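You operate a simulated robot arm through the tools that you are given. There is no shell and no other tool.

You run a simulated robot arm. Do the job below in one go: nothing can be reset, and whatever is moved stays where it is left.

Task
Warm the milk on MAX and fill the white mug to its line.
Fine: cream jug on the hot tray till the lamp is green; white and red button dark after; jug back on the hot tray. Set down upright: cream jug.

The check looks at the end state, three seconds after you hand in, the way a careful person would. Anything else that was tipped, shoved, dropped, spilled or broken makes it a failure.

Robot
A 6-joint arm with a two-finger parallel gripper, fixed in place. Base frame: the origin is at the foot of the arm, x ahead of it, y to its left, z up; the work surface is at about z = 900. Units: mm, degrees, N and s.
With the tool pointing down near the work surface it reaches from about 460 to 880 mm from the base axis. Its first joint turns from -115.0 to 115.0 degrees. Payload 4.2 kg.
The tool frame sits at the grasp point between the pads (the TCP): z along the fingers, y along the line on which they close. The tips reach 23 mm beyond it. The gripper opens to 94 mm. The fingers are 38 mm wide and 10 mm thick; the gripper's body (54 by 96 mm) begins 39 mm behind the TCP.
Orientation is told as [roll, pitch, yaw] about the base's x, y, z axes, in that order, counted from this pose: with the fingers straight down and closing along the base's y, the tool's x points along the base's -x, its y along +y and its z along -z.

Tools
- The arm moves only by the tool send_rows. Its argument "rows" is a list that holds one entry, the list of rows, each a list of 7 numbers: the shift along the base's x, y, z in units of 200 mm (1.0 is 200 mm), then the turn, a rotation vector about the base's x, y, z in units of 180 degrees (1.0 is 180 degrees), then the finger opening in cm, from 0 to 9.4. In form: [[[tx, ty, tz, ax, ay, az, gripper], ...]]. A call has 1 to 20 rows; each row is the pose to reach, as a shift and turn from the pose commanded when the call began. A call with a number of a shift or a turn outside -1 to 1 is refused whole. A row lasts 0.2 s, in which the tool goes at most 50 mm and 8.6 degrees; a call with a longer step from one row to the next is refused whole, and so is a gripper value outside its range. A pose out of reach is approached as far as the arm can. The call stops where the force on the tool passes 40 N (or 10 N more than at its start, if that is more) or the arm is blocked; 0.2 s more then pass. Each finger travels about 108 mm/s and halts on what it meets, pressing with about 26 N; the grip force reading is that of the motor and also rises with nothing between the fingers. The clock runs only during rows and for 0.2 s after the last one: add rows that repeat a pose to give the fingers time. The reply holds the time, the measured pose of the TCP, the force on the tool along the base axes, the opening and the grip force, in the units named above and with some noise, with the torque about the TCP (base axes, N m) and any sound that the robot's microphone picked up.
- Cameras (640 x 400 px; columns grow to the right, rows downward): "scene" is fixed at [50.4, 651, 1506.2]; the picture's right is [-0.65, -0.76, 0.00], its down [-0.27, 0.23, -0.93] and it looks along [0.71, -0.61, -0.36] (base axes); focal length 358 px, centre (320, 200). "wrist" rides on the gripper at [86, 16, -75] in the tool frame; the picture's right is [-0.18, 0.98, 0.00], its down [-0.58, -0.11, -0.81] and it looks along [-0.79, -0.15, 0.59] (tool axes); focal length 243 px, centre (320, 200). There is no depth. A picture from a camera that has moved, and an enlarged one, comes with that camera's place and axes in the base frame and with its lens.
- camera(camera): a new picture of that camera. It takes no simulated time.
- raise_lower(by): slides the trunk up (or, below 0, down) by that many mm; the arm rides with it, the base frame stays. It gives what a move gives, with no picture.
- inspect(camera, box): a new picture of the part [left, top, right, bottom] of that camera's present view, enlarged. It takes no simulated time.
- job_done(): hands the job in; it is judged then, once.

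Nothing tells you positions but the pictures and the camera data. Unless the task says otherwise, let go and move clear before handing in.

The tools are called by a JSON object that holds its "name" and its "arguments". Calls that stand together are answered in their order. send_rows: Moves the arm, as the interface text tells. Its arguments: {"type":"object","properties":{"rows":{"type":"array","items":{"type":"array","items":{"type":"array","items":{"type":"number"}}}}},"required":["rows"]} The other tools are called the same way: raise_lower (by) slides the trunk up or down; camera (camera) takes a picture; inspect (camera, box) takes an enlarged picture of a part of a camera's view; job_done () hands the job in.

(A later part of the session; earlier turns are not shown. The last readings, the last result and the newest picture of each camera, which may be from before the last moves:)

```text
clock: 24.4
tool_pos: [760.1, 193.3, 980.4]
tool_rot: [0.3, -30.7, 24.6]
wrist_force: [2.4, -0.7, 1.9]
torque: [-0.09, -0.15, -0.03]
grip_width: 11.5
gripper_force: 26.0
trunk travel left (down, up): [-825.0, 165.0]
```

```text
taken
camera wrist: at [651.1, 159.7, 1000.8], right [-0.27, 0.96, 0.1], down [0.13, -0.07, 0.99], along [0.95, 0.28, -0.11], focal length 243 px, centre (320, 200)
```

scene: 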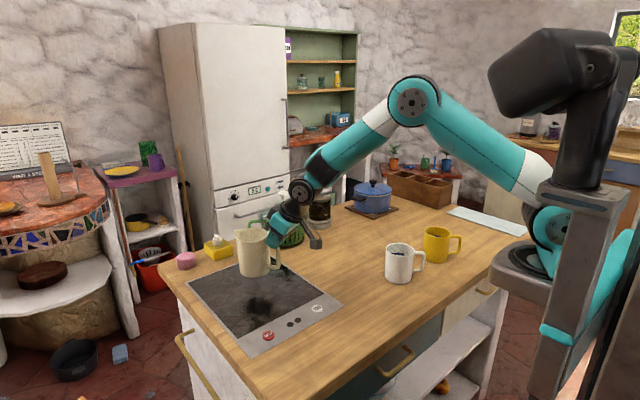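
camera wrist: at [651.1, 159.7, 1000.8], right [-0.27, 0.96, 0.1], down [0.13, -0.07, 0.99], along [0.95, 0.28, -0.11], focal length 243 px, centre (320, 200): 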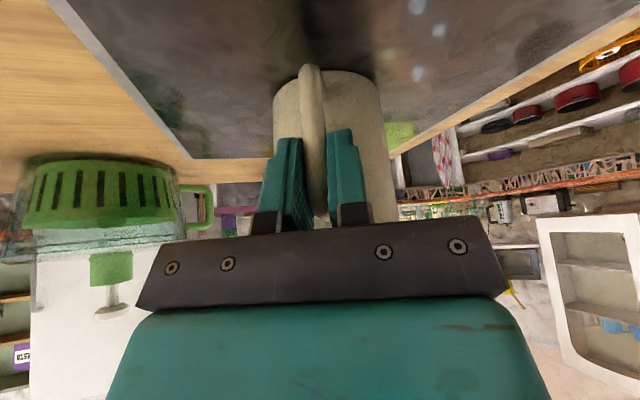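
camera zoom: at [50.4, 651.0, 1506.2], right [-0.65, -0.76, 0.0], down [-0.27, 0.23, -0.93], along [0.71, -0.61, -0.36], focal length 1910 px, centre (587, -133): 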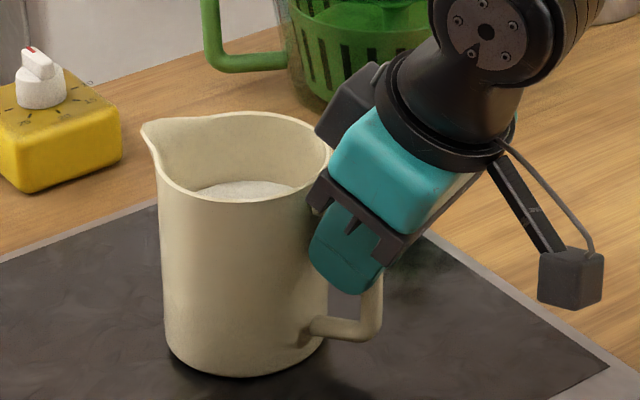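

The jug stands flat on the plate and the load is nearly zero, though the wrist view shows it rotated a little in the grip while carried. I release it now.

{"name": "send_rows", "arguments": {"rows": [[[0, 0, 0, 0, 0, 0, 1.6], [0, 0, 0, 0, 0, 0, 3], [0, 0, 0, 0, 0, 0, 5], [0, 0, 0, 0, 0, 0, 6], [0, 0, 0, 0, 0, 0, 6]]]}}

{"name": "camera", "arguments": {"camera": "wrist"}}

{"name": "inspect", "arguments": {"camera": "scene", "box": [230, 225, 310, 300]}}

```text
clock: 25.6
tool_pos: [759.3, 192.7, 982.1]
tool_rot: [0.3, -30.8, 24.5]
wrist_force: [0.2, -0.2, -0.6]
torque: [0.01, 0.0, -0.01]
grip_width: 60.0
gripper_force: 0.1
trunk travel left (down, up): [-825.0, 165.0]
```

```text
taken
camera wrist: at [651.7, 159.8, 1001.7], right [-0.27, 0.96, 0.1], down [0.13, -0.07, 0.99], along [0.96, 0.28, -0.1], focal length 243 px, centre (320, 200)
```

wrist: 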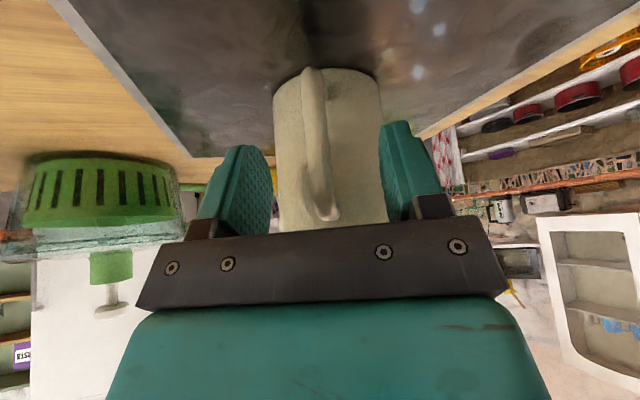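

```text
5.33 times, centred on (270, 262) of scene
camera zoom: at [50.4, 651.0, 1506.2], right [-0.65, -0.76, 0.0], down [-0.27, 0.23, -0.93], along [0.71, -0.61, -0.36], focal length 1910 px, centre (587, -133)
```

zoom: 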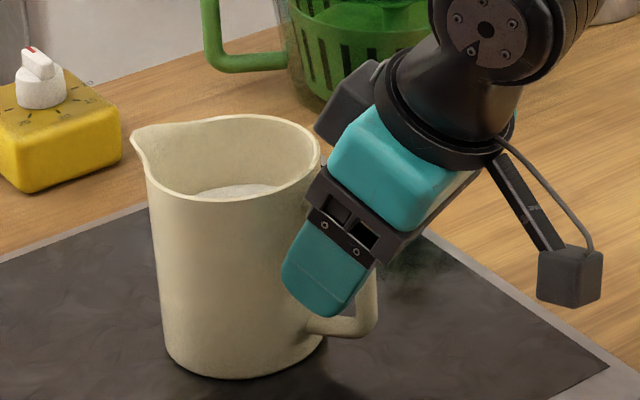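

The jug now stands upright on the plate, freed. I lift straight up off the handle, then level the tool and head to the ON button.

{"name": "send_rows", "arguments": {"rows": [[[0, 0, 0.1, 0, 0, 0, 6], [0, 0, 0.3, 0, 0, 0, 6], [0, 0, 0.5, 0, 0, 0, 6], [0, 0, 0.65, 0, 0, 0, 6]]]}}

{"name": "send_rows", "arguments": {"rows": [[[-0.12, -0.04, 0, -0.0142, 0.0311, 0, 3], [-0.24, -0.08, 0, -0.0284, 0.0623, 0, 1], [-0.36, -0.12, 0, -0.0426, 0.0934, 0, 0], [-0.48, -0.16, 0, -0.0568, 0.1246, 0, 0], [-0.6, -0.2, 0, -0.071, 0.1557, 0, 0], [-0.6, -0.2, 0, -0.071, 0.1557, 0, 0]]]}}

{"name": "camera", "arguments": {"camera": "wrist"}}

{"name": "camera", "arguments": {"camera": "scene"}}

```text
clock: 26.6
tool_pos: [762.1, 190.1, 1112.4]
tool_rot: [0.3, -30.6, 24.4]
wrist_force: [-0.7, 0.2, -0.7]
torque: [-0.03, 0.02, -0.01]
grip_width: 60.0
gripper_force: 0.0
trunk travel left (down, up): [-825.0, 165.0]
```

```text
clock: 28.0
tool_pos: [639.8, 152.9, 1111.1]
tool_rot: [0.5, 0.1, 24.5]
wrist_force: [0.7, 0.5, 0.4]
torque: [0.0, -0.01, -0.01]
grip_width: 0.0
gripper_force: 26.2
trunk travel left (down, up): [-825.0, 165.0]
```

```text
taken
camera wrist: at [555.2, 130.8, 1186.4], right [-0.24, 0.97, 0.01], down [0.58, 0.14, 0.8], along [0.78, 0.2, -0.59], focal length 243 px, centre (320, 200)
```

wrist: 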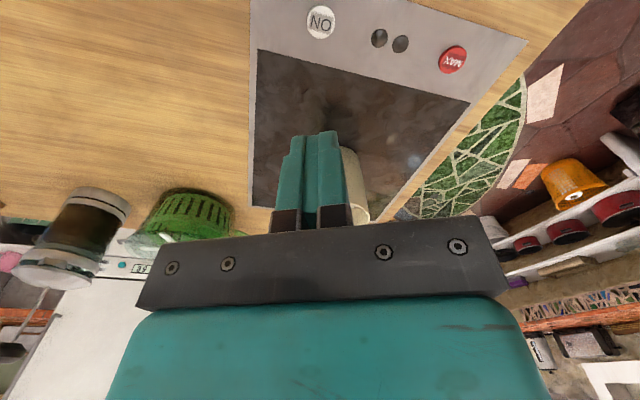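

```text
taken
```

scene: 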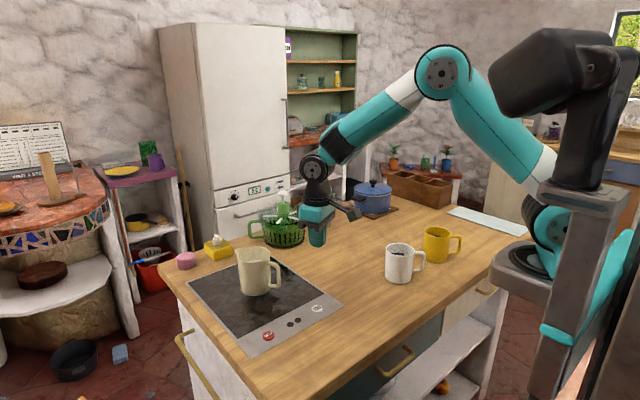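

The tool is straight above the ON button (about 641,153). I descend to just above it.

{"name": "send_rows", "arguments": {"rows": [[[0.003, 0.002, -0.15, 0, 0, 0, 0], [0.003, 0.002, -0.35, 0, 0, 0, 0], [0.003, 0.002, -0.55, 0, 0, 0, 0], [0.003, 0.002, -0.72, 0, 0, 0, 0], [0.003, 0.002, -0.82, 0, 0, 0, 0], [0.003, 0.002, -0.82, 0, 0, 0, 0]]]}}

{"name": "inspect", "arguments": {"camera": "scene", "box": [230, 260, 350, 350]}}

{"name": "camera", "arguments": {"camera": "wrist"}}

```text
clock: 29.4
tool_pos: [640.8, 156.7, 948.3]
tool_rot: [0.5, 0.1, 24.4]
wrist_force: [0.5, -1.2, 0.5]
torque: [-0.01, -0.01, -0.01]
grip_width: 0.0
gripper_force: 26.5
trunk travel left (down, up): [-825.0, 165.0]
```

```text
4.44 times, centred on (290, 305) of scene
camera zoom: at [50.4, 651.0, 1506.2], right [-0.65, -0.76, 0.0], down [-0.27, 0.23, -0.93], along [0.71, -0.61, -0.36], focal length 1592 px, centre (453, -267)
```

zoom: 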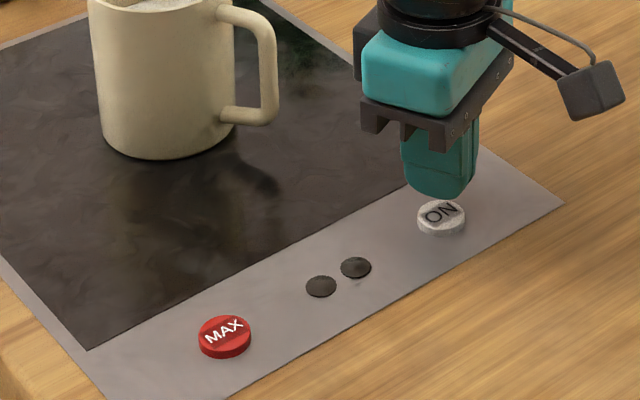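

```text
taken
camera wrist: at [554.6, 134.1, 1022.0], right [-0.24, 0.97, 0.01], down [0.58, 0.14, 0.81], along [0.78, 0.2, -0.59], focal length 243 px, centre (320, 200)
```

wrist: 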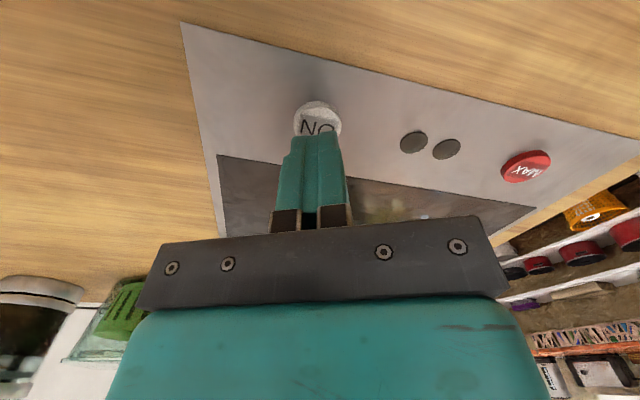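

The fingertips hover about 15 mm above the ON button. I press down slowly in small steps.

{"name": "send_rows", "arguments": {"rows": [[[0.004, -0.01, -0.02, 0, 0, 0, 0], [0.004, -0.012, -0.035, 0, 0, 0, 0], [0.004, -0.012, -0.05, 0, 0, 0, 0], [0.004, -0.012, -0.06, 0, 0, 0, 0], [0.004, -0.012, -0.07, 0, 0, 0, 0]]]}}

{"name": "inspect", "arguments": {"camera": "scene", "box": [230, 260, 350, 350]}}

```text
clock: 30.6
tool_pos: [639.5, 150.9, 933.0]
tool_rot: [0.5, 0.1, 24.5]
wrist_force: [-0.2, 0.0, -0.2]
torque: [-0.02, -0.02, 0.01]
grip_width: 0.1
gripper_force: 26.1
trunk travel left (down, up): [-825.0, 165.0]
```

```text
4.44 times, centred on (290, 305) of scene
camera zoom: at [50.4, 651.0, 1506.2], right [-0.65, -0.76, 0.0], down [-0.27, 0.23, -0.93], along [0.71, -0.61, -0.36], focal length 1592 px, centre (453, -267)
```

zoom: 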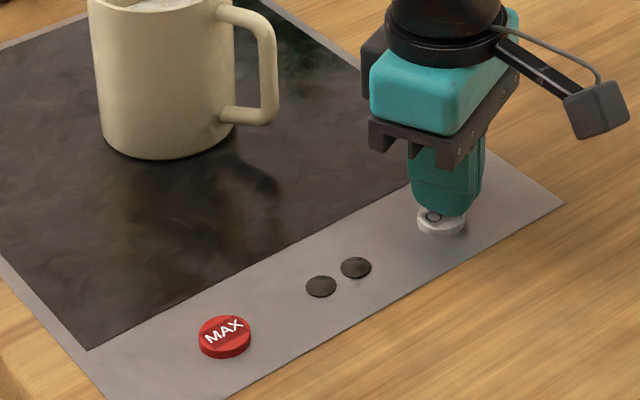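

The tips are about to touch. I continue pressing in 1.5 mm steps.

{"name": "send_rows", "arguments": {"rows": [[[0, 0, -0.0075, 0, 0, 0, 0], [0, 0, -0.015, 0, 0, 0, 0], [0, 0, -0.0225, 0, 0, 0, 0], [0, 0, -0.03, 0, 0, 0, 0]]]}}

{"name": "inspect", "arguments": {"camera": "scene", "box": [230, 260, 350, 350]}}

```text
clock: 31.6
tool_pos: [639.9, 151.4, 926.8]
tool_rot: [0.4, 0.0, 24.6]
wrist_force: [0.6, 0.3, 2.2]
torque: [0.01, -0.01, -0.05]
grip_width: 0.0
gripper_force: 26.2
trunk travel left (down, up): [-825.0, 165.0]
heard: click
```

```text
4.44 times, centred on (290, 305) of scene
camera zoom: at [50.4, 651.0, 1506.2], right [-0.65, -0.76, 0.0], down [-0.27, 0.23, -0.93], along [0.71, -0.61, -0.36], focal length 1592 px, centre (453, -267)
```

zoom: 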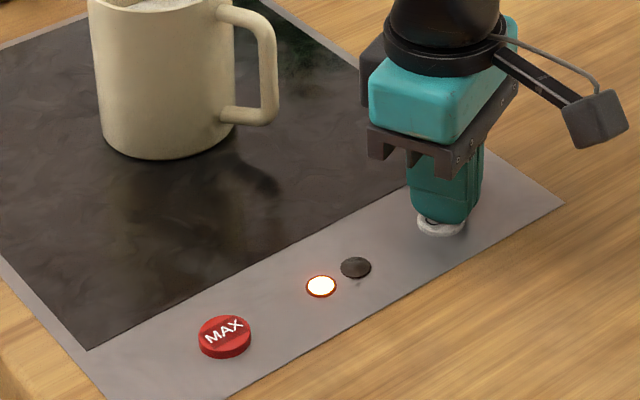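

The ON button clicked and one lamp lit. I lift and move over to MAX.

{"name": "send_rows", "arguments": {"rows": [[[0, 0, 0.1, 0, 0, 0, 0], [0, 0.1, 0.2, 0, 0, 0, 0], [0, 0.3, 0.2, 0, 0, 0, 0], [0, 0.5, 0.2, 0, 0, 0, 0], [0, 0.68, 0.2, 0, 0, 0, 0], [0.003, 0.75, 0.2, 0, 0, 0, 0], [0.003, 0.75, 0.12, 0, 0, 0, 0], [0.003, 0.75, 0.12, 0, 0, 0, 0]]]}}

{"name": "inspect", "arguments": {"camera": "scene", "box": [230, 260, 350, 350]}}

{"name": "camera", "arguments": {"camera": "wrist"}}

```text
clock: 33.4
tool_pos: [641.5, 298.9, 950.6]
tool_rot: [0.4, 0.0, 24.5]
wrist_force: [0.5, 0.3, 0.1]
torque: [0.01, 0.01, 0.01]
grip_width: 0.1
gripper_force: 25.3
trunk travel left (down, up): [-825.0, 165.0]
```

```text
4.44 times, centred on (290, 305) of scene
camera zoom: at [50.4, 651.0, 1506.2], right [-0.65, -0.76, 0.0], down [-0.27, 0.23, -0.93], along [0.71, -0.61, -0.36], focal length 1592 px, centre (453, -267)
```

zoom: 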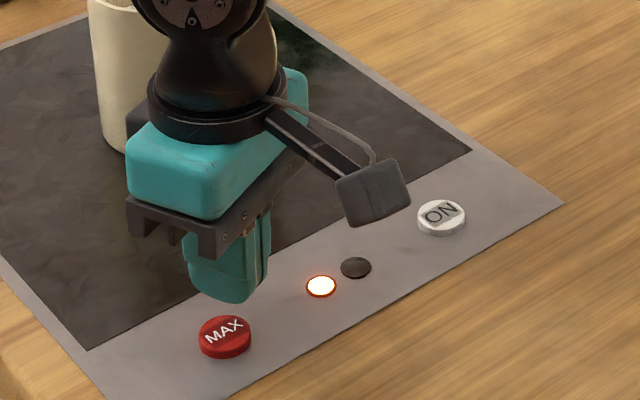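

```text
taken
camera wrist: at [557.3, 276.9, 1026.0], right [-0.24, 0.97, 0.01], down [0.58, 0.14, 0.81], along [0.78, 0.2, -0.59], focal length 243 px, centre (320, 200)
```

wrist: 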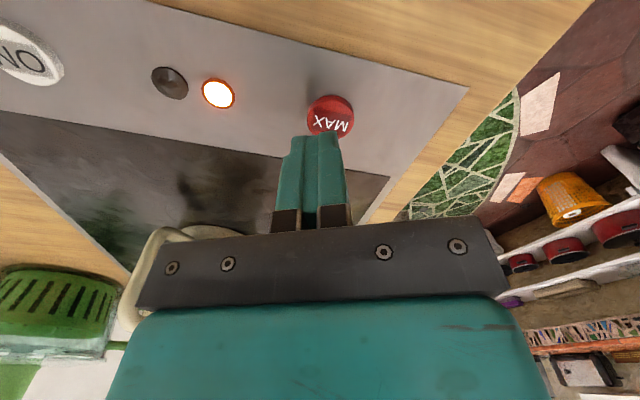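

MAX is about 4 mm further in +y than my tip. I correct that and press it slowly.

{"name": "send_rows", "arguments": {"rows": [[[-0.015, 0.02, -0.04, 0, 0, 0, 0], [-0.015, 0.02, -0.075, 0, 0, 0, 0], [-0.015, 0.02, -0.0875, 0, 0, 0, 0], [-0.015, 0.02, -0.095, 0, 0, 0, 0], [-0.015, 0.02, -0.1025, 0, 0, 0, 0], [-0.015, 0.02, -0.11, 0, 0, 0, 0], [-0.015, 0.02, -0.1175, 0, 0, 0, 0]]]}}

{"name": "inspect", "arguments": {"camera": "scene", "box": [230, 260, 350, 350]}}

```text
clock: 35.0
tool_pos: [639.3, 303.5, 927.1]
tool_rot: [0.4, 0.0, 24.5]
wrist_force: [-0.4, -1.1, 1.7]
torque: [-0.03, -0.04, 0.01]
grip_width: 0.0
gripper_force: 26.1
trunk travel left (down, up): [-825.0, 165.0]
heard: click
```

```text
4.44 times, centred on (290, 305) of scene
camera zoom: at [50.4, 651.0, 1506.2], right [-0.65, -0.76, 0.0], down [-0.27, 0.23, -0.93], along [0.71, -0.61, -0.36], focal length 1592 px, centre (453, -267)
```

zoom: 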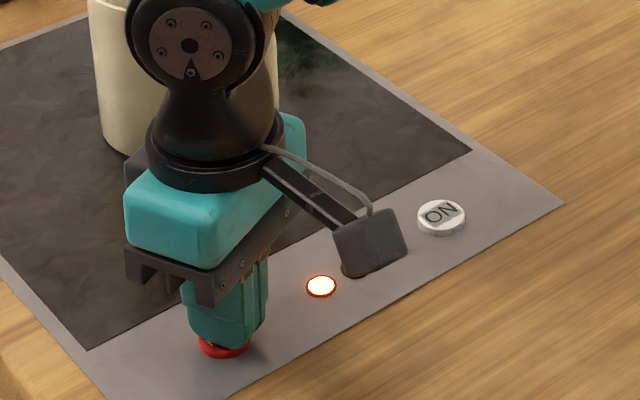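

MAX clicked too. I lift off and look at the panel.

{"name": "send_rows", "arguments": {"rows": [[[0, 0, 0.1, 0, 0, 0, 0], [0, 0, 0.3, 0, 0, 0, 0], [-0.1, 0, 0.5, 0, 0, 0, 0], [-0.2, 0, 0.65, 0, 0, 0, 0]]]}}

{"name": "inspect", "arguments": {"camera": "scene", "box": [230, 260, 350, 350]}}

{"name": "camera", "arguments": {"camera": "wrist"}}

```text
clock: 36.0
tool_pos: [599.3, 301.2, 1056.0]
tool_rot: [0.4, 0.1, 24.5]
wrist_force: [1.3, 0.3, 0.5]
torque: [0.0, 0.06, -0.04]
grip_width: 0.0
gripper_force: 25.8
trunk travel left (down, up): [-825.0, 165.0]
```

```text
4.44 times, centred on (290, 305) of scene
camera zoom: at [50.4, 651.0, 1506.2], right [-0.65, -0.76, 0.0], down [-0.27, 0.23, -0.93], along [0.71, -0.61, -0.36], focal length 1592 px, centre (453, -267)
```

zoom: 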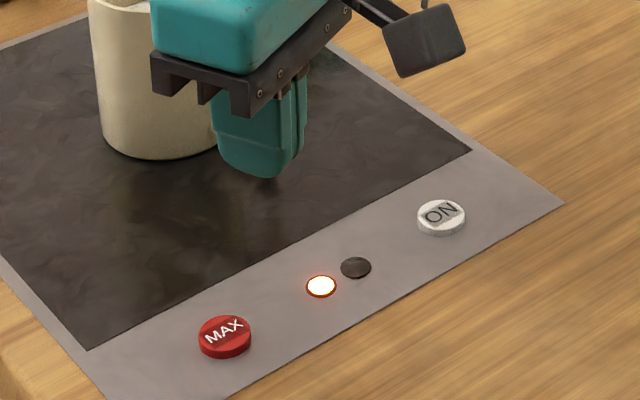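

```text
taken
camera wrist: at [514.9, 279.9, 1130.6], right [-0.24, 0.97, 0.01], down [0.58, 0.14, 0.8], along [0.78, 0.2, -0.59], focal length 243 px, centre (320, 200)
```

wrist: 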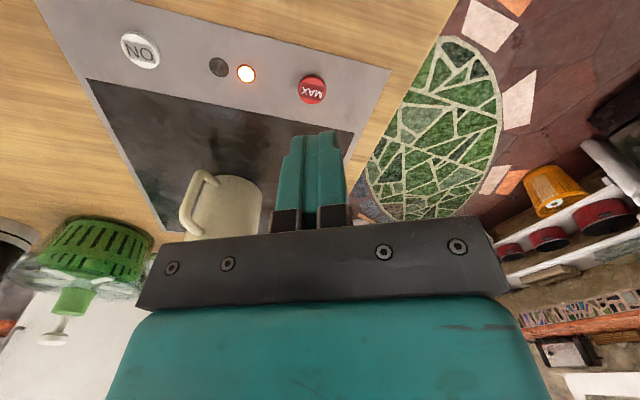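

The lamp near MAX is still orange. I zoom in on the buttons to see whether they glow when on.

{"name": "inspect", "arguments": {"camera": "wrist", "box": [100, 20, 360, 120]}}

{"name": "inspect", "arguments": {"camera": "scene", "box": [255, 290, 335, 350]}}

```text
2.46 times, centred on (230, 70) of wrist
camera zoom: at [514.9, 279.9, 1130.6], right [-0.24, 0.97, 0.01], down [0.58, 0.14, 0.8], along [0.78, 0.2, -0.59], focal length 597 px, centre (542, 520)
```

zoom: 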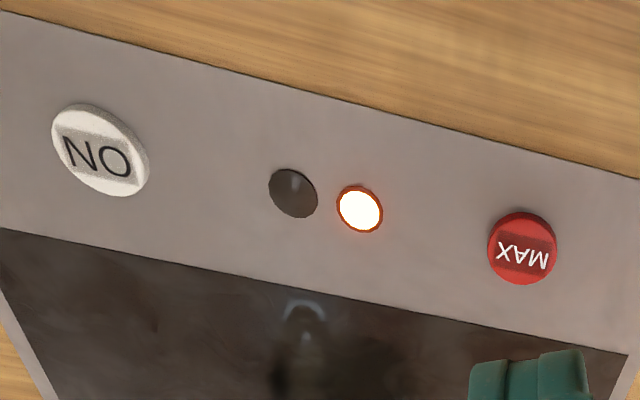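

```text
6.67 times, centred on (295, 320) of scene
camera zoom: at [50.4, 651.0, 1506.2], right [-0.65, -0.76, 0.0], down [-0.27, 0.23, -0.93], along [0.71, -0.61, -0.36], focal length 2387 px, centre (487, -600)
```

zoom: 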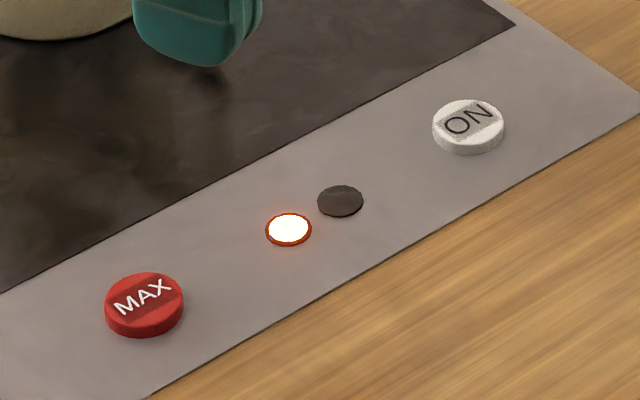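

The buttons don't clearly change, but the orange lamp shows heating. I move off toward the mug side to rehearse the pour pose while heating, and check the lamp on the way.

{"name": "send_rows", "arguments": {"rows": [[[-0.05, -0.15, 0.15, 0, 0, 0, 0], [-0.1, -0.35, 0.3, 0, 0, 0, 0], [-0.15, -0.57, 0.35, 0, 0, 0, 0], [-0.2, -0.79, 0.35, 0, 0, 0, 0], [-0.25, -1.0, 0.35, 0, 0, 0, 0]]]}}

{"name": "inspect", "arguments": {"camera": "scene", "box": [230, 260, 350, 350]}}

```text
refused: row 2 steps farther than a row can; nothing moved
```

```text
4.44 times, centred on (290, 305) of scene
camera zoom: at [50.4, 651.0, 1506.2], right [-0.65, -0.76, 0.0], down [-0.27, 0.23, -0.93], along [0.71, -0.61, -0.36], focal length 1592 px, centre (453, -267)
```

zoom: 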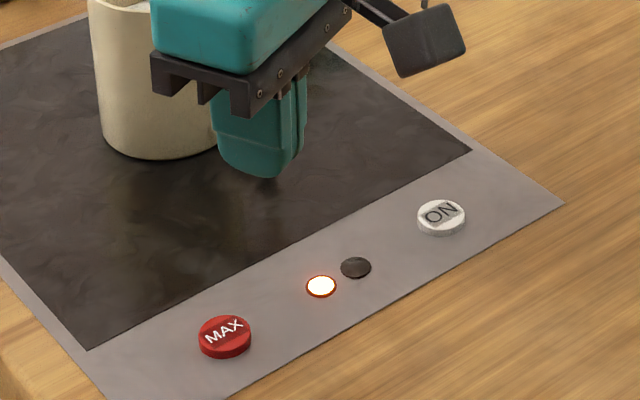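

That step was too long for one row; I use smaller ones.

{"name": "send_rows", "arguments": {"rows": [[[-0.04, -0.14, 0.1, 0, 0, 0, 0], [-0.08, -0.3, 0.2, 0, 0, 0, 0], [-0.12, -0.48, 0.25, 0, 0, 0, 0], [-0.16, -0.66, 0.3, 0, 0, 0, 0], [-0.2, -0.84, 0.3, 0, 0, 0, 0], [-0.24, -1.0, 0.3, 0, 0, 0, 0]]]}}

{"name": "inspect", "arguments": {"camera": "scene", "box": [230, 230, 350, 350]}}

```text
clock: 37.4
tool_pos: [549.0, 102.8, 1117.4]
tool_rot: [0.4, 0.1, 24.5]
wrist_force: [-0.7, 0.3, 0.0]
torque: [0.0, 0.01, 0.01]
grip_width: 0.1
gripper_force: 25.9
trunk travel left (down, up): [-825.0, 165.0]
```

```text
3.33 times, centred on (290, 290) of scene
camera zoom: at [50.4, 651.0, 1506.2], right [-0.65, -0.76, 0.0], down [-0.27, 0.23, -0.93], along [0.71, -0.61, -0.36], focal length 1194 px, centre (420, -100)
```

zoom: 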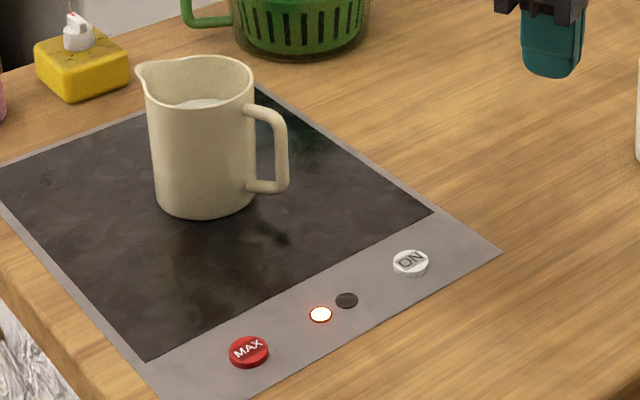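

The jug stands well on the plate, lamp still orange. I continue to the pour rehearsal spot.

{"name": "send_rows", "arguments": {"rows": [[[-0.05, -0.2, 0.02, 0, 0, 0, 0], [-0.1, -0.4, 0.04, 0, 0, 0, 0], [-0.14, -0.6, 0.06, 0, 0, 0, 0], [-0.18, -0.8, 0.1, 0, 0, 0, 0], [-0.22, -1.0, 0.15, 0, 0, 0, 0]]]}}

{"name": "send_rows", "arguments": {"rows": [[[-0.04, -0.14, 0.02, -0.0138, 0.0303, 0, 1], [-0.06, -0.28, 0.04, -0.0277, 0.0607, 0, 1], [-0.03, -0.33, 0.06, -0.0415, 0.091, 0, 1], [0, -0.34, 0.08, -0.0553, 0.1213, 0, 1], [0.04, -0.34, 0.1, -0.0691, 0.1517, 0, 1], [0.04, -0.34, 0.1, -0.0783, 0.1719, 0, 1], [0.04, -0.34, 0.1, -0.0783, 0.1719, 0, 1]]]}}

{"name": "camera", "arguments": {"camera": "scene"}}

```text
clock: 38.6
tool_pos: [509.1, -96.1, 1145.7]
tool_rot: [0.4, 0.2, 24.6]
wrist_force: [-0.2, 0.5, -0.6]
torque: [-0.01, 0.02, -0.01]
grip_width: 0.0
gripper_force: 25.8
trunk travel left (down, up): [-825.0, 165.0]
```

```text
clock: 40.2
tool_pos: [517.3, -165.1, 1166.3]
tool_rot: [0.4, 34.1, 24.5]
wrist_force: [0.2, 0.1, -0.2]
torque: [0.01, -0.01, 0.0]
grip_width: 9.7
gripper_force: 0.0
trunk travel left (down, up): [-825.0, 165.0]
```

```text
taken
```

scene: 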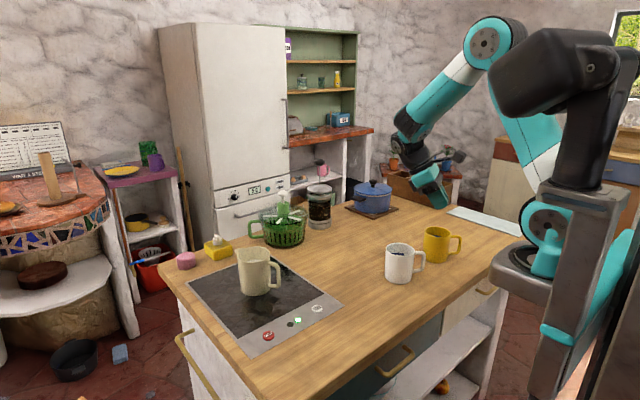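

The rehearsal pose is reachable, and the second lamp has turned green. I check the panel closely before switching off.

{"name": "inspect", "arguments": {"camera": "scene", "box": [230, 240, 340, 350]}}

{"name": "inspect", "arguments": {"camera": "scene", "box": [255, 290, 335, 350]}}

{"name": "camera", "arguments": {"camera": "wrist"}}

```text
3.64 times, centred on (285, 295) of scene
camera zoom: at [50.4, 651.0, 1506.2], right [-0.65, -0.76, 0.0], down [-0.27, 0.23, -0.93], along [0.71, -0.61, -0.36], focal length 1302 px, centre (447, -146)
```

zoom: 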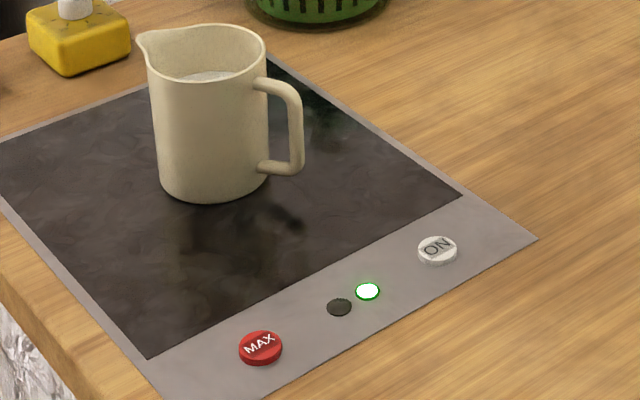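

```text
6.67 times, centred on (295, 320) of scene
camera zoom: at [50.4, 651.0, 1506.2], right [-0.65, -0.76, 0.0], down [-0.27, 0.23, -0.93], along [0.71, -0.61, -0.36], focal length 2387 px, centre (487, -600)
```

zoom: 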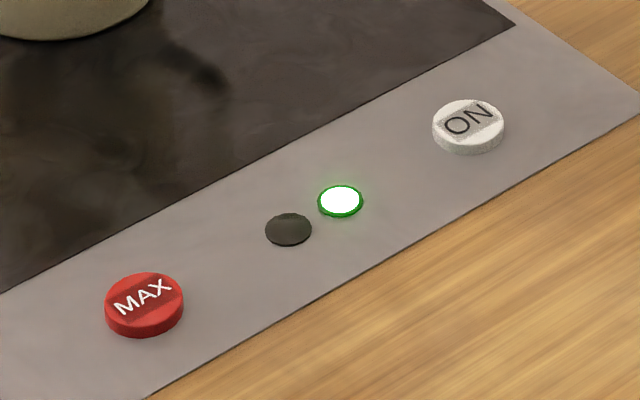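

```text
taken
camera wrist: at [483.0, -163.0, 1277.0], right [-0.27, 0.96, -0.1], down [0.9, 0.28, 0.34], along [0.35, 0.0, -0.93], focal length 243 px, centre (320, 200)
```

wrist: 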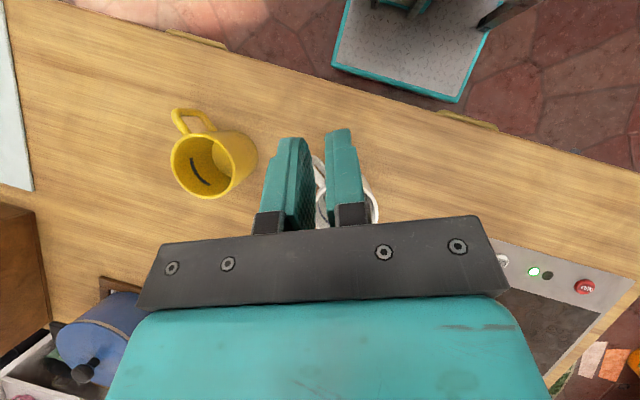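

Green it is. Next I switch off: first MAX, then ON. I go back over the panel with the tool levelled.

{"name": "send_rows", "arguments": {"rows": [[[0.04, 0.13, 0, 0.0131, -0.0287, 0, 0], [0.1, 0.31, 0, 0.0262, -0.0575, 0, 0], [0.16, 0.49, 0, 0.0393, -0.0862, 0, 0], [0.22, 0.67, -0.02, 0.0524, -0.1149, 0, 0], [0.27, 0.84, -0.04, 0.0655, -0.1437, 0, 0], [0.32, 1.0, -0.06, 0.0786, -0.1724, 0, 0]]]}}

{"name": "send_rows", "arguments": {"rows": [[[0.05, 0.18, -0.1, 0, 0, 0, 0], [0.11, 0.36, -0.2, 0, 0, 0, 0], [0.17, 0.54, -0.3, 0, 0, 0, 0], [0.23, 0.72, -0.42, 0, 0, 0, 0], [0.29, 0.88, -0.54, 0, 0, 0, 0], [0.29, 1.0, -0.66, 0, 0, 0, 0]]]}}

```text
clock: 41.6
tool_pos: [578.1, 34.8, 1156.2]
tool_rot: [0.3, -0.3, 24.3]
wrist_force: [0.0, -1.2, 0.6]
torque: [0.0, -0.04, -0.01]
grip_width: 0.0
gripper_force: 25.6
trunk travel left (down, up): [-825.0, 165.0]
```

```text
clock: 43.0
tool_pos: [635.5, 233.8, 1023.4]
tool_rot: [0.3, 0.0, 24.5]
wrist_force: [0.2, 0.7, 0.8]
torque: [0.01, -0.05, 0.0]
grip_width: 0.0
gripper_force: 26.1
trunk travel left (down, up): [-825.0, 165.0]
```

{"name": "send_rows", "arguments": {"rows": [[[0.01, 0.12, -0.1, 0, 0, 0, 0], [0.018, 0.26, -0.2, 0, 0, 0, 0], [0.018, 0.343, -0.3, 0, 0, 0, 0], [0.018, 0.343, -0.39, 0, 0, 0, 0], [0.018, 0.343, -0.39, 0, 0, 0, 0]]]}}

{"name": "camera", "arguments": {"camera": "wrist"}}

```text
clock: 44.2
tool_pos: [640.8, 305.9, 944.5]
tool_rot: [0.5, -0.2, 24.5]
wrist_force: [-0.3, -0.2, -0.9]
torque: [0.01, -0.01, 0.02]
grip_width: 0.0
gripper_force: 25.8
trunk travel left (down, up): [-825.0, 165.0]
```

```text
taken
camera wrist: at [555.0, 283.6, 1019.3], right [-0.24, 0.97, 0.01], down [0.58, 0.14, 0.81], along [0.78, 0.2, -0.59], focal length 243 px, centre (320, 200)
```

wrist: 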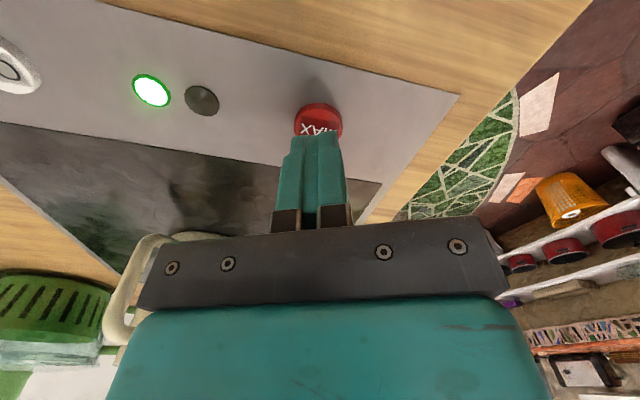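

The tips are right over MAX. I press it slowly.

{"name": "send_rows", "arguments": {"rows": [[[0, -0.008, -0.03, 0, 0, 0, 0], [0, -0.01, -0.055, 0, 0, 0, 0], [0, -0.01, -0.065, 0, 0, 0, 0], [0, -0.01, -0.0725, 0, 0, 0, 0], [0, -0.01, -0.08, 0, 0, 0, 0], [0, -0.01, -0.0875, 0, 0, 0, 0]]]}}

{"name": "inspect", "arguments": {"camera": "scene", "box": [255, 290, 335, 350]}}

```text
clock: 45.6
tool_pos: [640.7, 302.7, 927.3]
tool_rot: [0.4, -0.2, 24.5]
wrist_force: [-0.3, -1.1, 1.4]
torque: [-0.05, 0.0, 0.01]
grip_width: 0.0
gripper_force: 26.0
trunk travel left (down, up): [-825.0, 165.0]
heard: click
```

```text
6.67 times, centred on (295, 320) of scene
camera zoom: at [50.4, 651.0, 1506.2], right [-0.65, -0.76, 0.0], down [-0.27, 0.23, -0.93], along [0.71, -0.61, -0.36], focal length 2387 px, centre (487, -600)
```

zoom: 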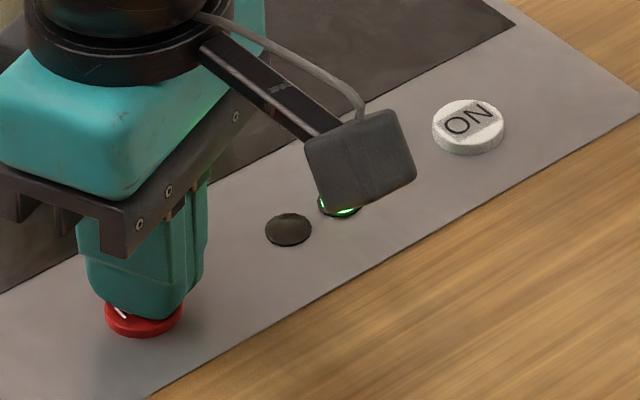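

Clicked again. I lift and look at MAX before moving over to ON.

{"name": "send_rows", "arguments": {"rows": [[[0, 0, 0.1, 0, 0, 0, 0], [0, -0.1, 0.2, 0, 0, 0, 0], [0, -0.3, 0.2, 0, 0, 0, 0], [0, -0.5, 0.2, 0, 0, 0, 0], [0, -0.68, 0.2, 0, 0, 0, 0], [0.003, -0.74, 0.12, 0, 0, 0, 0], [0.003, -0.74, 0.1, 0, 0, 0, 0]]]}}

{"name": "inspect", "arguments": {"camera": "scene", "box": [255, 290, 335, 350]}}

{"name": "camera", "arguments": {"camera": "wrist"}}

```text
clock: 47.2
tool_pos: [641.8, 155.2, 949.4]
tool_rot: [0.4, 0.0, 24.5]
wrist_force: [0.1, 0.6, -0.2]
torque: [0.01, 0.0, -0.02]
grip_width: 0.0
gripper_force: 26.0
trunk travel left (down, up): [-825.0, 165.0]
```

```text
6.67 times, centred on (295, 320) of scene
camera zoom: at [50.4, 651.0, 1506.2], right [-0.65, -0.76, 0.0], down [-0.27, 0.23, -0.93], along [0.71, -0.61, -0.36], focal length 2387 px, centre (487, -600)
```

zoom: 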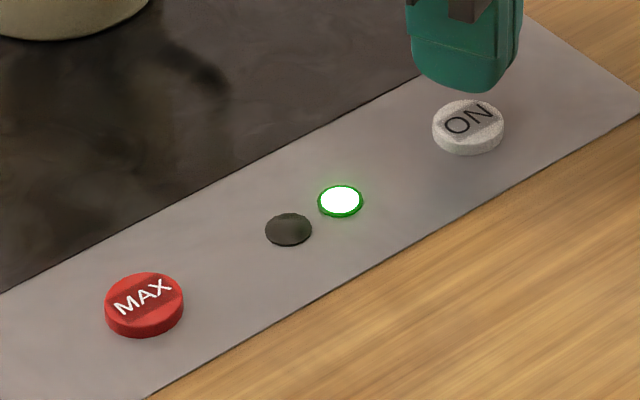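

```text
taken
camera wrist: at [556.8, 132.9, 1023.1], right [-0.24, 0.97, 0.01], down [0.58, 0.14, 0.81], along [0.78, 0.2, -0.59], focal length 243 px, centre (320, 200)
```

wrist: 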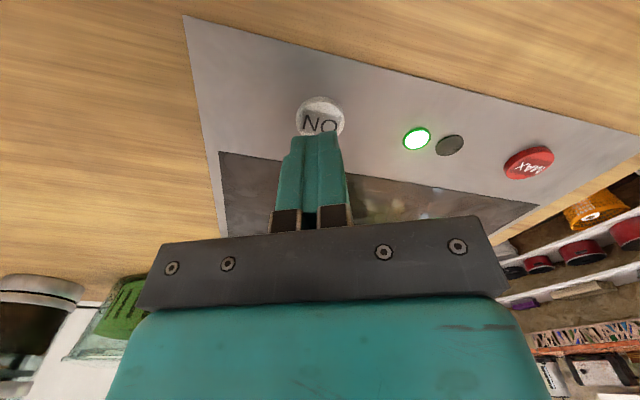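

MAX shows no obvious change, so I zoom in tighter on both buttons before pressing ON.

{"name": "inspect", "arguments": {"camera": "scene", "box": [262, 325, 286, 345]}}

{"name": "inspect", "arguments": {"camera": "scene", "box": [305, 300, 329, 320]}}

```text
16.00 times, centred on (274, 335) of scene
camera zoom: at [50.4, 651.0, 1506.2], right [-0.65, -0.76, 0.0], down [-0.27, 0.23, -0.93], along [0.71, -0.61, -0.36], focal length 5730 px, centre (1056, -1960)
```

zoom: 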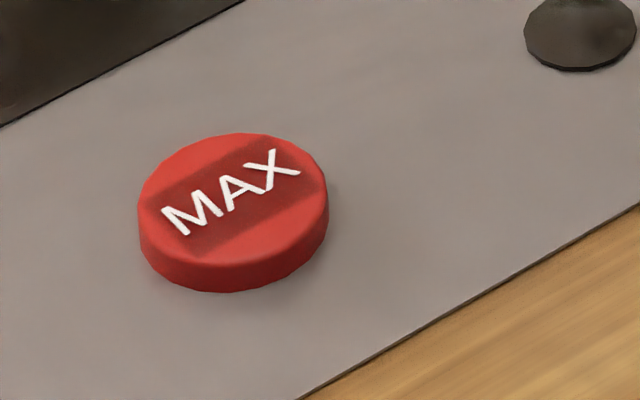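

```text
16.00 times, centred on (317, 310) of scene
camera zoom: at [50.4, 651.0, 1506.2], right [-0.65, -0.76, 0.0], down [-0.27, 0.23, -0.93], along [0.71, -0.61, -0.36], focal length 5730 px, centre (368, -1560)
```

zoom: 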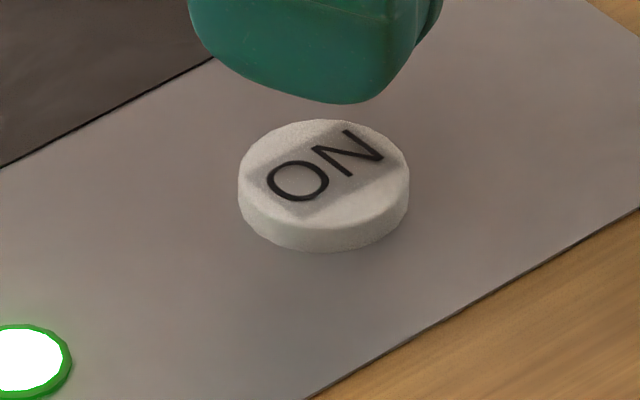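

I now press ON to switch off and see what changes.

{"name": "send_rows", "arguments": {"rows": [[[-0.003, -0.01, -0.04, 0, 0, 0, 0], [-0.003, -0.014, -0.075, 0, 0, 0, 0], [-0.003, -0.014, -0.0875, 0, 0, 0, 0], [-0.003, -0.014, -0.095, 0, 0, 0, 0], [-0.003, -0.014, -0.1025, 0, 0, 0, 0], [-0.003, -0.014, -0.11, 0, 0, 0, 0]]]}}

{"name": "inspect", "arguments": {"camera": "scene", "box": [255, 290, 335, 350]}}

```text
clock: 48.6
tool_pos: [641.3, 152.1, 926.4]
tool_rot: [0.4, -0.1, 24.5]
wrist_force: [-1.0, -0.4, 2.8]
torque: [-0.01, 0.04, 0.01]
grip_width: 0.0
gripper_force: 26.0
trunk travel left (down, up): [-825.0, 165.0]
heard: click
```

```text
6.67 times, centred on (295, 320) of scene
camera zoom: at [50.4, 651.0, 1506.2], right [-0.65, -0.76, 0.0], down [-0.27, 0.23, -0.93], along [0.71, -0.61, -0.36], focal length 2387 px, centre (487, -600)
```

zoom: 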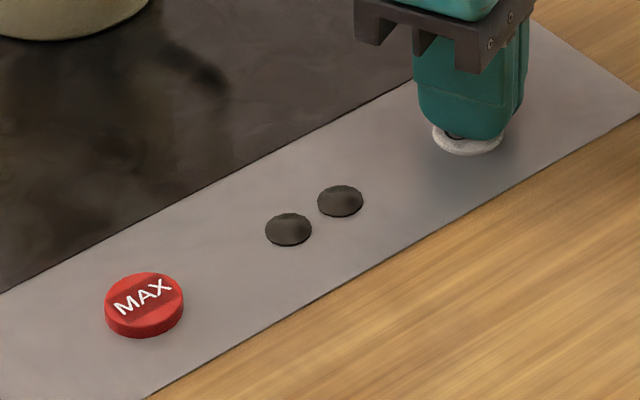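

Both lamps are now dark. I lift and compare the buttons again.

{"name": "send_rows", "arguments": {"rows": [[[0, 0, 0.12, 0, 0, 0, 0], [-0.05, 0, 0.32, 0, 0, 0, 2], [-0.1, 0, 0.54, 0, 0, 0, 4], [-0.1, 0, 0.75, 0, 0, 0, 6], [-0.1, 0, 0.95, 0, 0, 0, 6]]]}}

{"name": "inspect", "arguments": {"camera": "scene", "box": [255, 290, 335, 350]}}

{"name": "inspect", "arguments": {"camera": "scene", "box": [262, 325, 286, 345]}}

{"name": "camera", "arguments": {"camera": "wrist"}}

```text
clock: 49.8
tool_pos: [623.4, 152.8, 1116.9]
tool_rot: [0.3, 0.0, 24.4]
wrist_force: [0.5, 1.1, -0.1]
torque: [-0.02, 0.02, -0.02]
grip_width: 60.0
gripper_force: 0.1
trunk travel left (down, up): [-825.0, 165.0]
```

```text
6.67 times, centred on (295, 320) of scene
camera zoom: at [50.4, 651.0, 1506.2], right [-0.65, -0.76, 0.0], down [-0.27, 0.23, -0.93], along [0.71, -0.61, -0.36], focal length 2387 px, centre (487, -600)
```

zoom: 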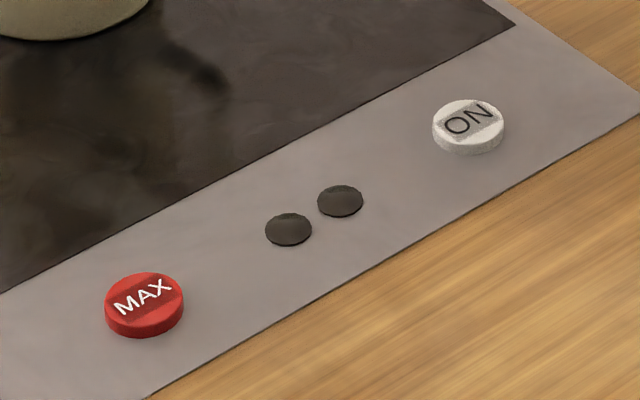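

```text
16.00 times, centred on (274, 335) of scene
camera zoom: at [50.4, 651.0, 1506.2], right [-0.65, -0.76, 0.0], down [-0.27, 0.23, -0.93], along [0.71, -0.61, -0.36], focal length 5730 px, centre (1056, -1960)
```

zoom: 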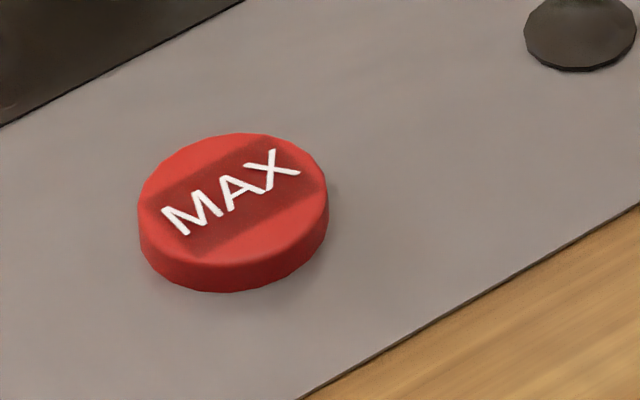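

```text
taken
camera wrist: at [537.9, 130.6, 1191.0], right [-0.24, 0.97, 0.01], down [0.58, 0.14, 0.81], along [0.78, 0.2, -0.59], focal length 243 px, centre (320, 200)
```

wrist: 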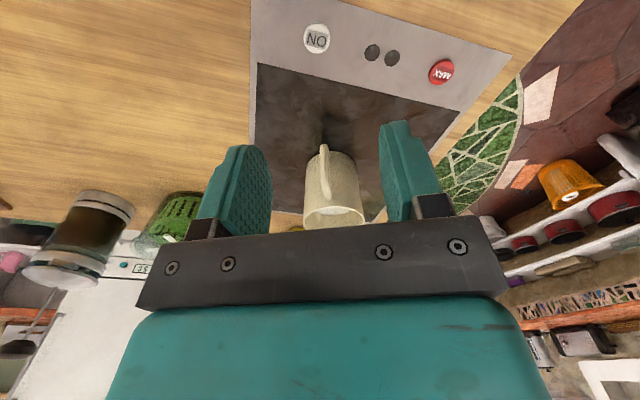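

Everything on the panel is dark. Now I fetch the jug: back above its handle with the tool leaned as before.

{"name": "send_rows", "arguments": {"rows": [[[0.12, 0.035, 0, 0.0142, -0.031, 0, 6], [0.26, 0.075, 0, 0.0283, -0.0621, 0, 6], [0.4, 0.115, 0, 0.0425, -0.0931, 0, 6], [0.54, 0.16, -0.05, 0.0566, -0.1242, 0, 6], [0.68, 0.2, -0.15, 0.0708, -0.1552, 0, 6], [0.68, 0.2, -0.2, 0.0708, -0.1552, 0, 6], [0.68, 0.2, -0.2, 0.0708, -0.1552, 0, 6]]]}}

{"name": "camera", "arguments": {"camera": "wrist"}}

{"name": "inspect", "arguments": {"camera": "wrist", "box": [230, 0, 410, 120]}}

{"name": "inspect", "arguments": {"camera": "scene", "box": [220, 210, 320, 310]}}

```text
clock: 51.4
tool_pos: [759.9, 192.6, 1075.1]
tool_rot: [0.3, -30.9, 24.5]
wrist_force: [0.7, -0.4, 0.2]
torque: [-0.01, 0.02, -0.01]
grip_width: 60.1
gripper_force: 0.1
trunk travel left (down, up): [-825.0, 165.0]
```

```text
taken
camera wrist: at [651.4, 159.5, 1095.2], right [-0.27, 0.96, 0.1], down [0.13, -0.07, 0.99], along [0.96, 0.28, -0.1], focal length 243 px, centre (320, 200)
```

wrist: 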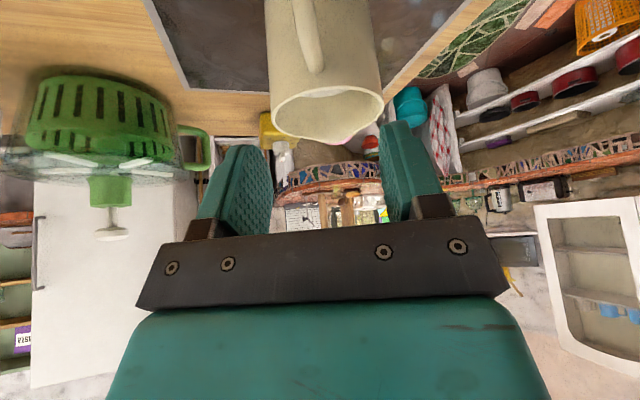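

```text
3.33 times, centred on (320, 60) of wrist
camera zoom: at [651.4, 159.5, 1095.2], right [-0.27, 0.96, 0.1], down [0.13, -0.07, 0.99], along [0.96, 0.28, -0.1], focal length 809 px, centre (320, 667)
```

zoom: 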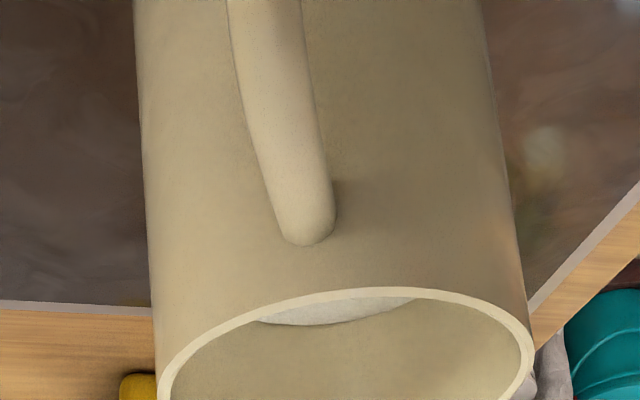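

```text
4.00 times, centred on (270, 260) of scene
camera zoom: at [50.4, 651.0, 1506.2], right [-0.65, -0.76, 0.0], down [-0.27, 0.23, -0.93], along [0.71, -0.61, -0.36], focal length 1432 px, centre (520, -40)
```

zoom: 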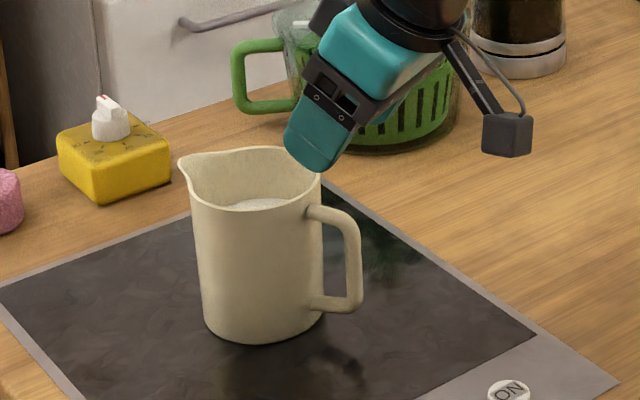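

The handle lies right under the tool, within 1 mm laterally. I descend to a slightly higher grip point than last time (around the top corner of the handle, where it held steady during the carry).

{"name": "send_rows", "arguments": {"rows": [[[0.003, 0.005, -0.08, 0, 0, 0, 6], [0.003, 0.005, -0.18, 0, 0, 0, 6], [0.003, 0.005, -0.28, 0, 0, 0, 6], [0.003, 0.005, -0.36, 0, 0, 0, 6], [0.003, 0.005, -0.404, 0, 0, 0, 6], [0.003, 0.005, -0.404, 0, 0, 0, 6]]]}}

{"name": "camera", "arguments": {"camera": "wrist"}}

{"name": "inspect", "arguments": {"camera": "scene", "box": [220, 210, 320, 310]}}

```text
clock: 52.8
tool_pos: [756.3, 193.8, 994.5]
tool_rot: [0.4, -30.7, 24.5]
wrist_force: [-0.6, -0.9, 0.1]
torque: [-0.02, 0.0, 0.0]
grip_width: 60.1
gripper_force: 0.0
trunk travel left (down, up): [-825.0, 165.0]
```

```text
taken
camera wrist: at [647.7, 160.7, 1013.9], right [-0.27, 0.96, 0.1], down [0.13, -0.07, 0.99], along [0.96, 0.28, -0.1], focal length 243 px, centre (320, 200)
```

wrist: 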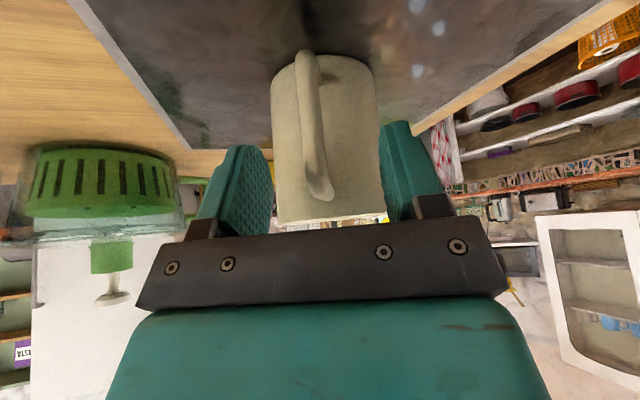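

```text
4.00 times, centred on (270, 260) of scene
camera zoom: at [50.4, 651.0, 1506.2], right [-0.65, -0.76, 0.0], down [-0.27, 0.23, -0.93], along [0.71, -0.61, -0.36], focal length 1432 px, centre (520, -40)
```

zoom: 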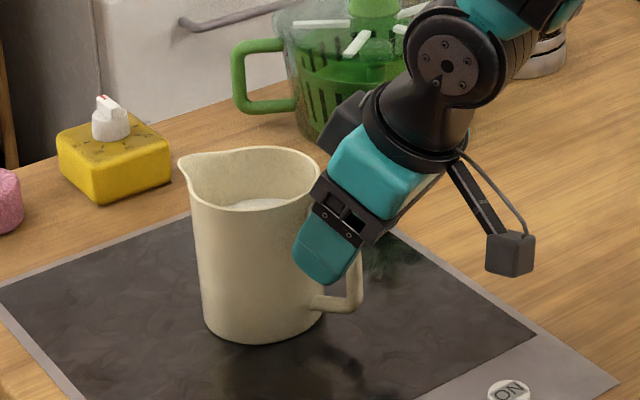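

The corner of the handle lies between the pads. I nudge 3 mm forward and close.

{"name": "send_rows", "arguments": {"rows": [[[0.017, -0.002, -0.007, 0, 0, 0, 6], [0.017, -0.002, -0.007, 0, 0, 0, 3], [0.017, -0.002, -0.007, 0, 0, 0, 1], [0.017, -0.002, -0.007, 0, 0, 0, 0], [0.017, -0.002, -0.007, 0, 0, 0, 0], [0.017, -0.002, -0.007, 0, 0, 0, 0], [0.017, -0.002, -0.007, 0, 0, 0, 0]]]}}

{"name": "camera", "arguments": {"camera": "wrist"}}

{"name": "inspect", "arguments": {"camera": "scene", "box": [220, 210, 320, 310]}}

```text
clock: 54.4
tool_pos: [759.0, 192.4, 994.3]
tool_rot: [0.3, -30.8, 24.5]
wrist_force: [-0.3, -0.2, 0.5]
torque: [-0.17, -0.05, -0.04]
grip_width: 11.3
gripper_force: 26.3
trunk travel left (down, up): [-825.0, 165.0]
```

```text
taken
camera wrist: at [651.4, 160.1, 1013.3], right [-0.27, 0.96, 0.1], down [0.13, -0.07, 0.99], along [0.96, 0.28, -0.1], focal length 243 px, centre (320, 200)
```

wrist: 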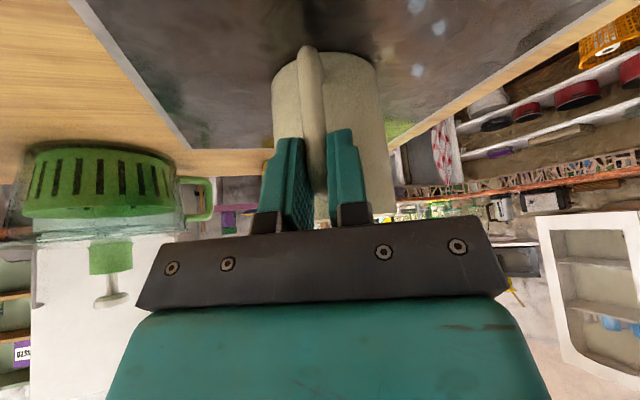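

```text
4.00 times, centred on (270, 260) of scene
camera zoom: at [50.4, 651.0, 1506.2], right [-0.65, -0.76, 0.0], down [-0.27, 0.23, -0.93], along [0.71, -0.61, -0.36], focal length 1432 px, centre (520, -40)
```

zoom: 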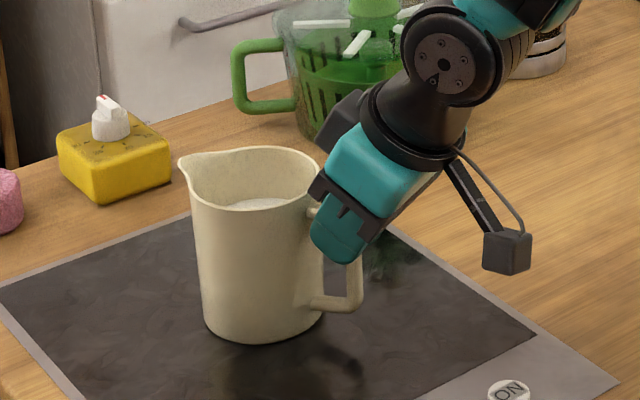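

Gripped at 11.3 mm. I lift very gently 8 mm and compare for slip.

{"name": "send_rows", "arguments": {"rows": [[[0, 0, 0.008, 0, 0, 0, 0], [0, 0, 0.016, 0, 0, 0, 0], [0, 0, 0.024, 0, 0, 0, 0], [0, 0, 0.032, 0, 0, 0, 0], [0, 0, 0.04, 0, 0, 0, 0], [0, 0, 0.04, 0, 0, 0, 0], [0, 0, 0.04, 0, 0, 0, 0]]]}}

{"name": "camera", "arguments": {"camera": "wrist"}}

{"name": "inspect", "arguments": {"camera": "scene", "box": [220, 210, 320, 310]}}

```text
clock: 56.0
tool_pos: [760.9, 192.7, 1002.7]
tool_rot: [0.4, -30.6, 24.4]
wrist_force: [0.0, 0.2, -5.4]
torque: [-0.14, 0.29, -0.02]
grip_width: 11.3
gripper_force: 26.5
trunk travel left (down, up): [-825.0, 165.0]
```

```text
taken
camera wrist: at [652.5, 159.5, 1021.4], right [-0.27, 0.96, 0.1], down [0.13, -0.07, 0.99], along [0.96, 0.28, -0.1], focal length 243 px, centre (320, 200)
```

wrist: 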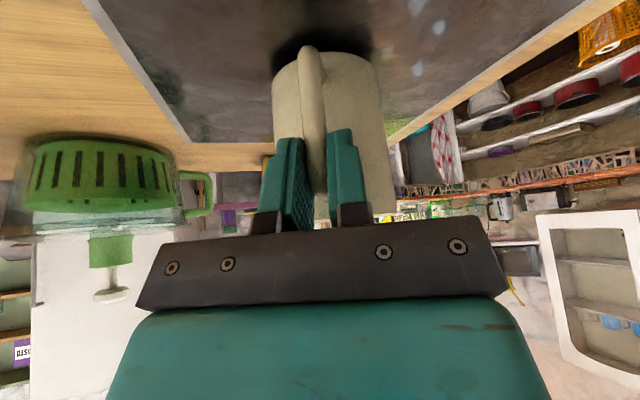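

```text
4.00 times, centred on (270, 260) of scene
camera zoom: at [50.4, 651.0, 1506.2], right [-0.65, -0.76, 0.0], down [-0.27, 0.23, -0.93], along [0.71, -0.61, -0.36], focal length 1432 px, centre (520, -40)
```

zoom: 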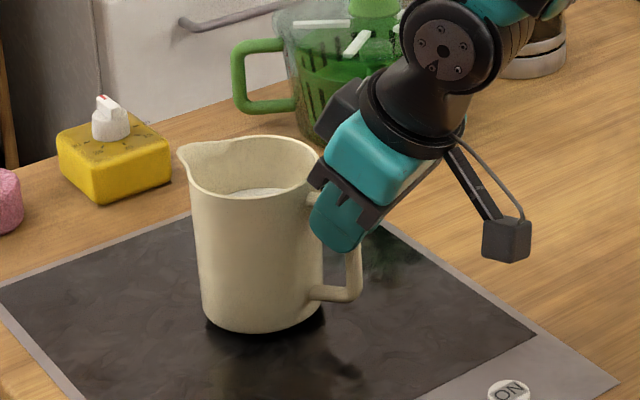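

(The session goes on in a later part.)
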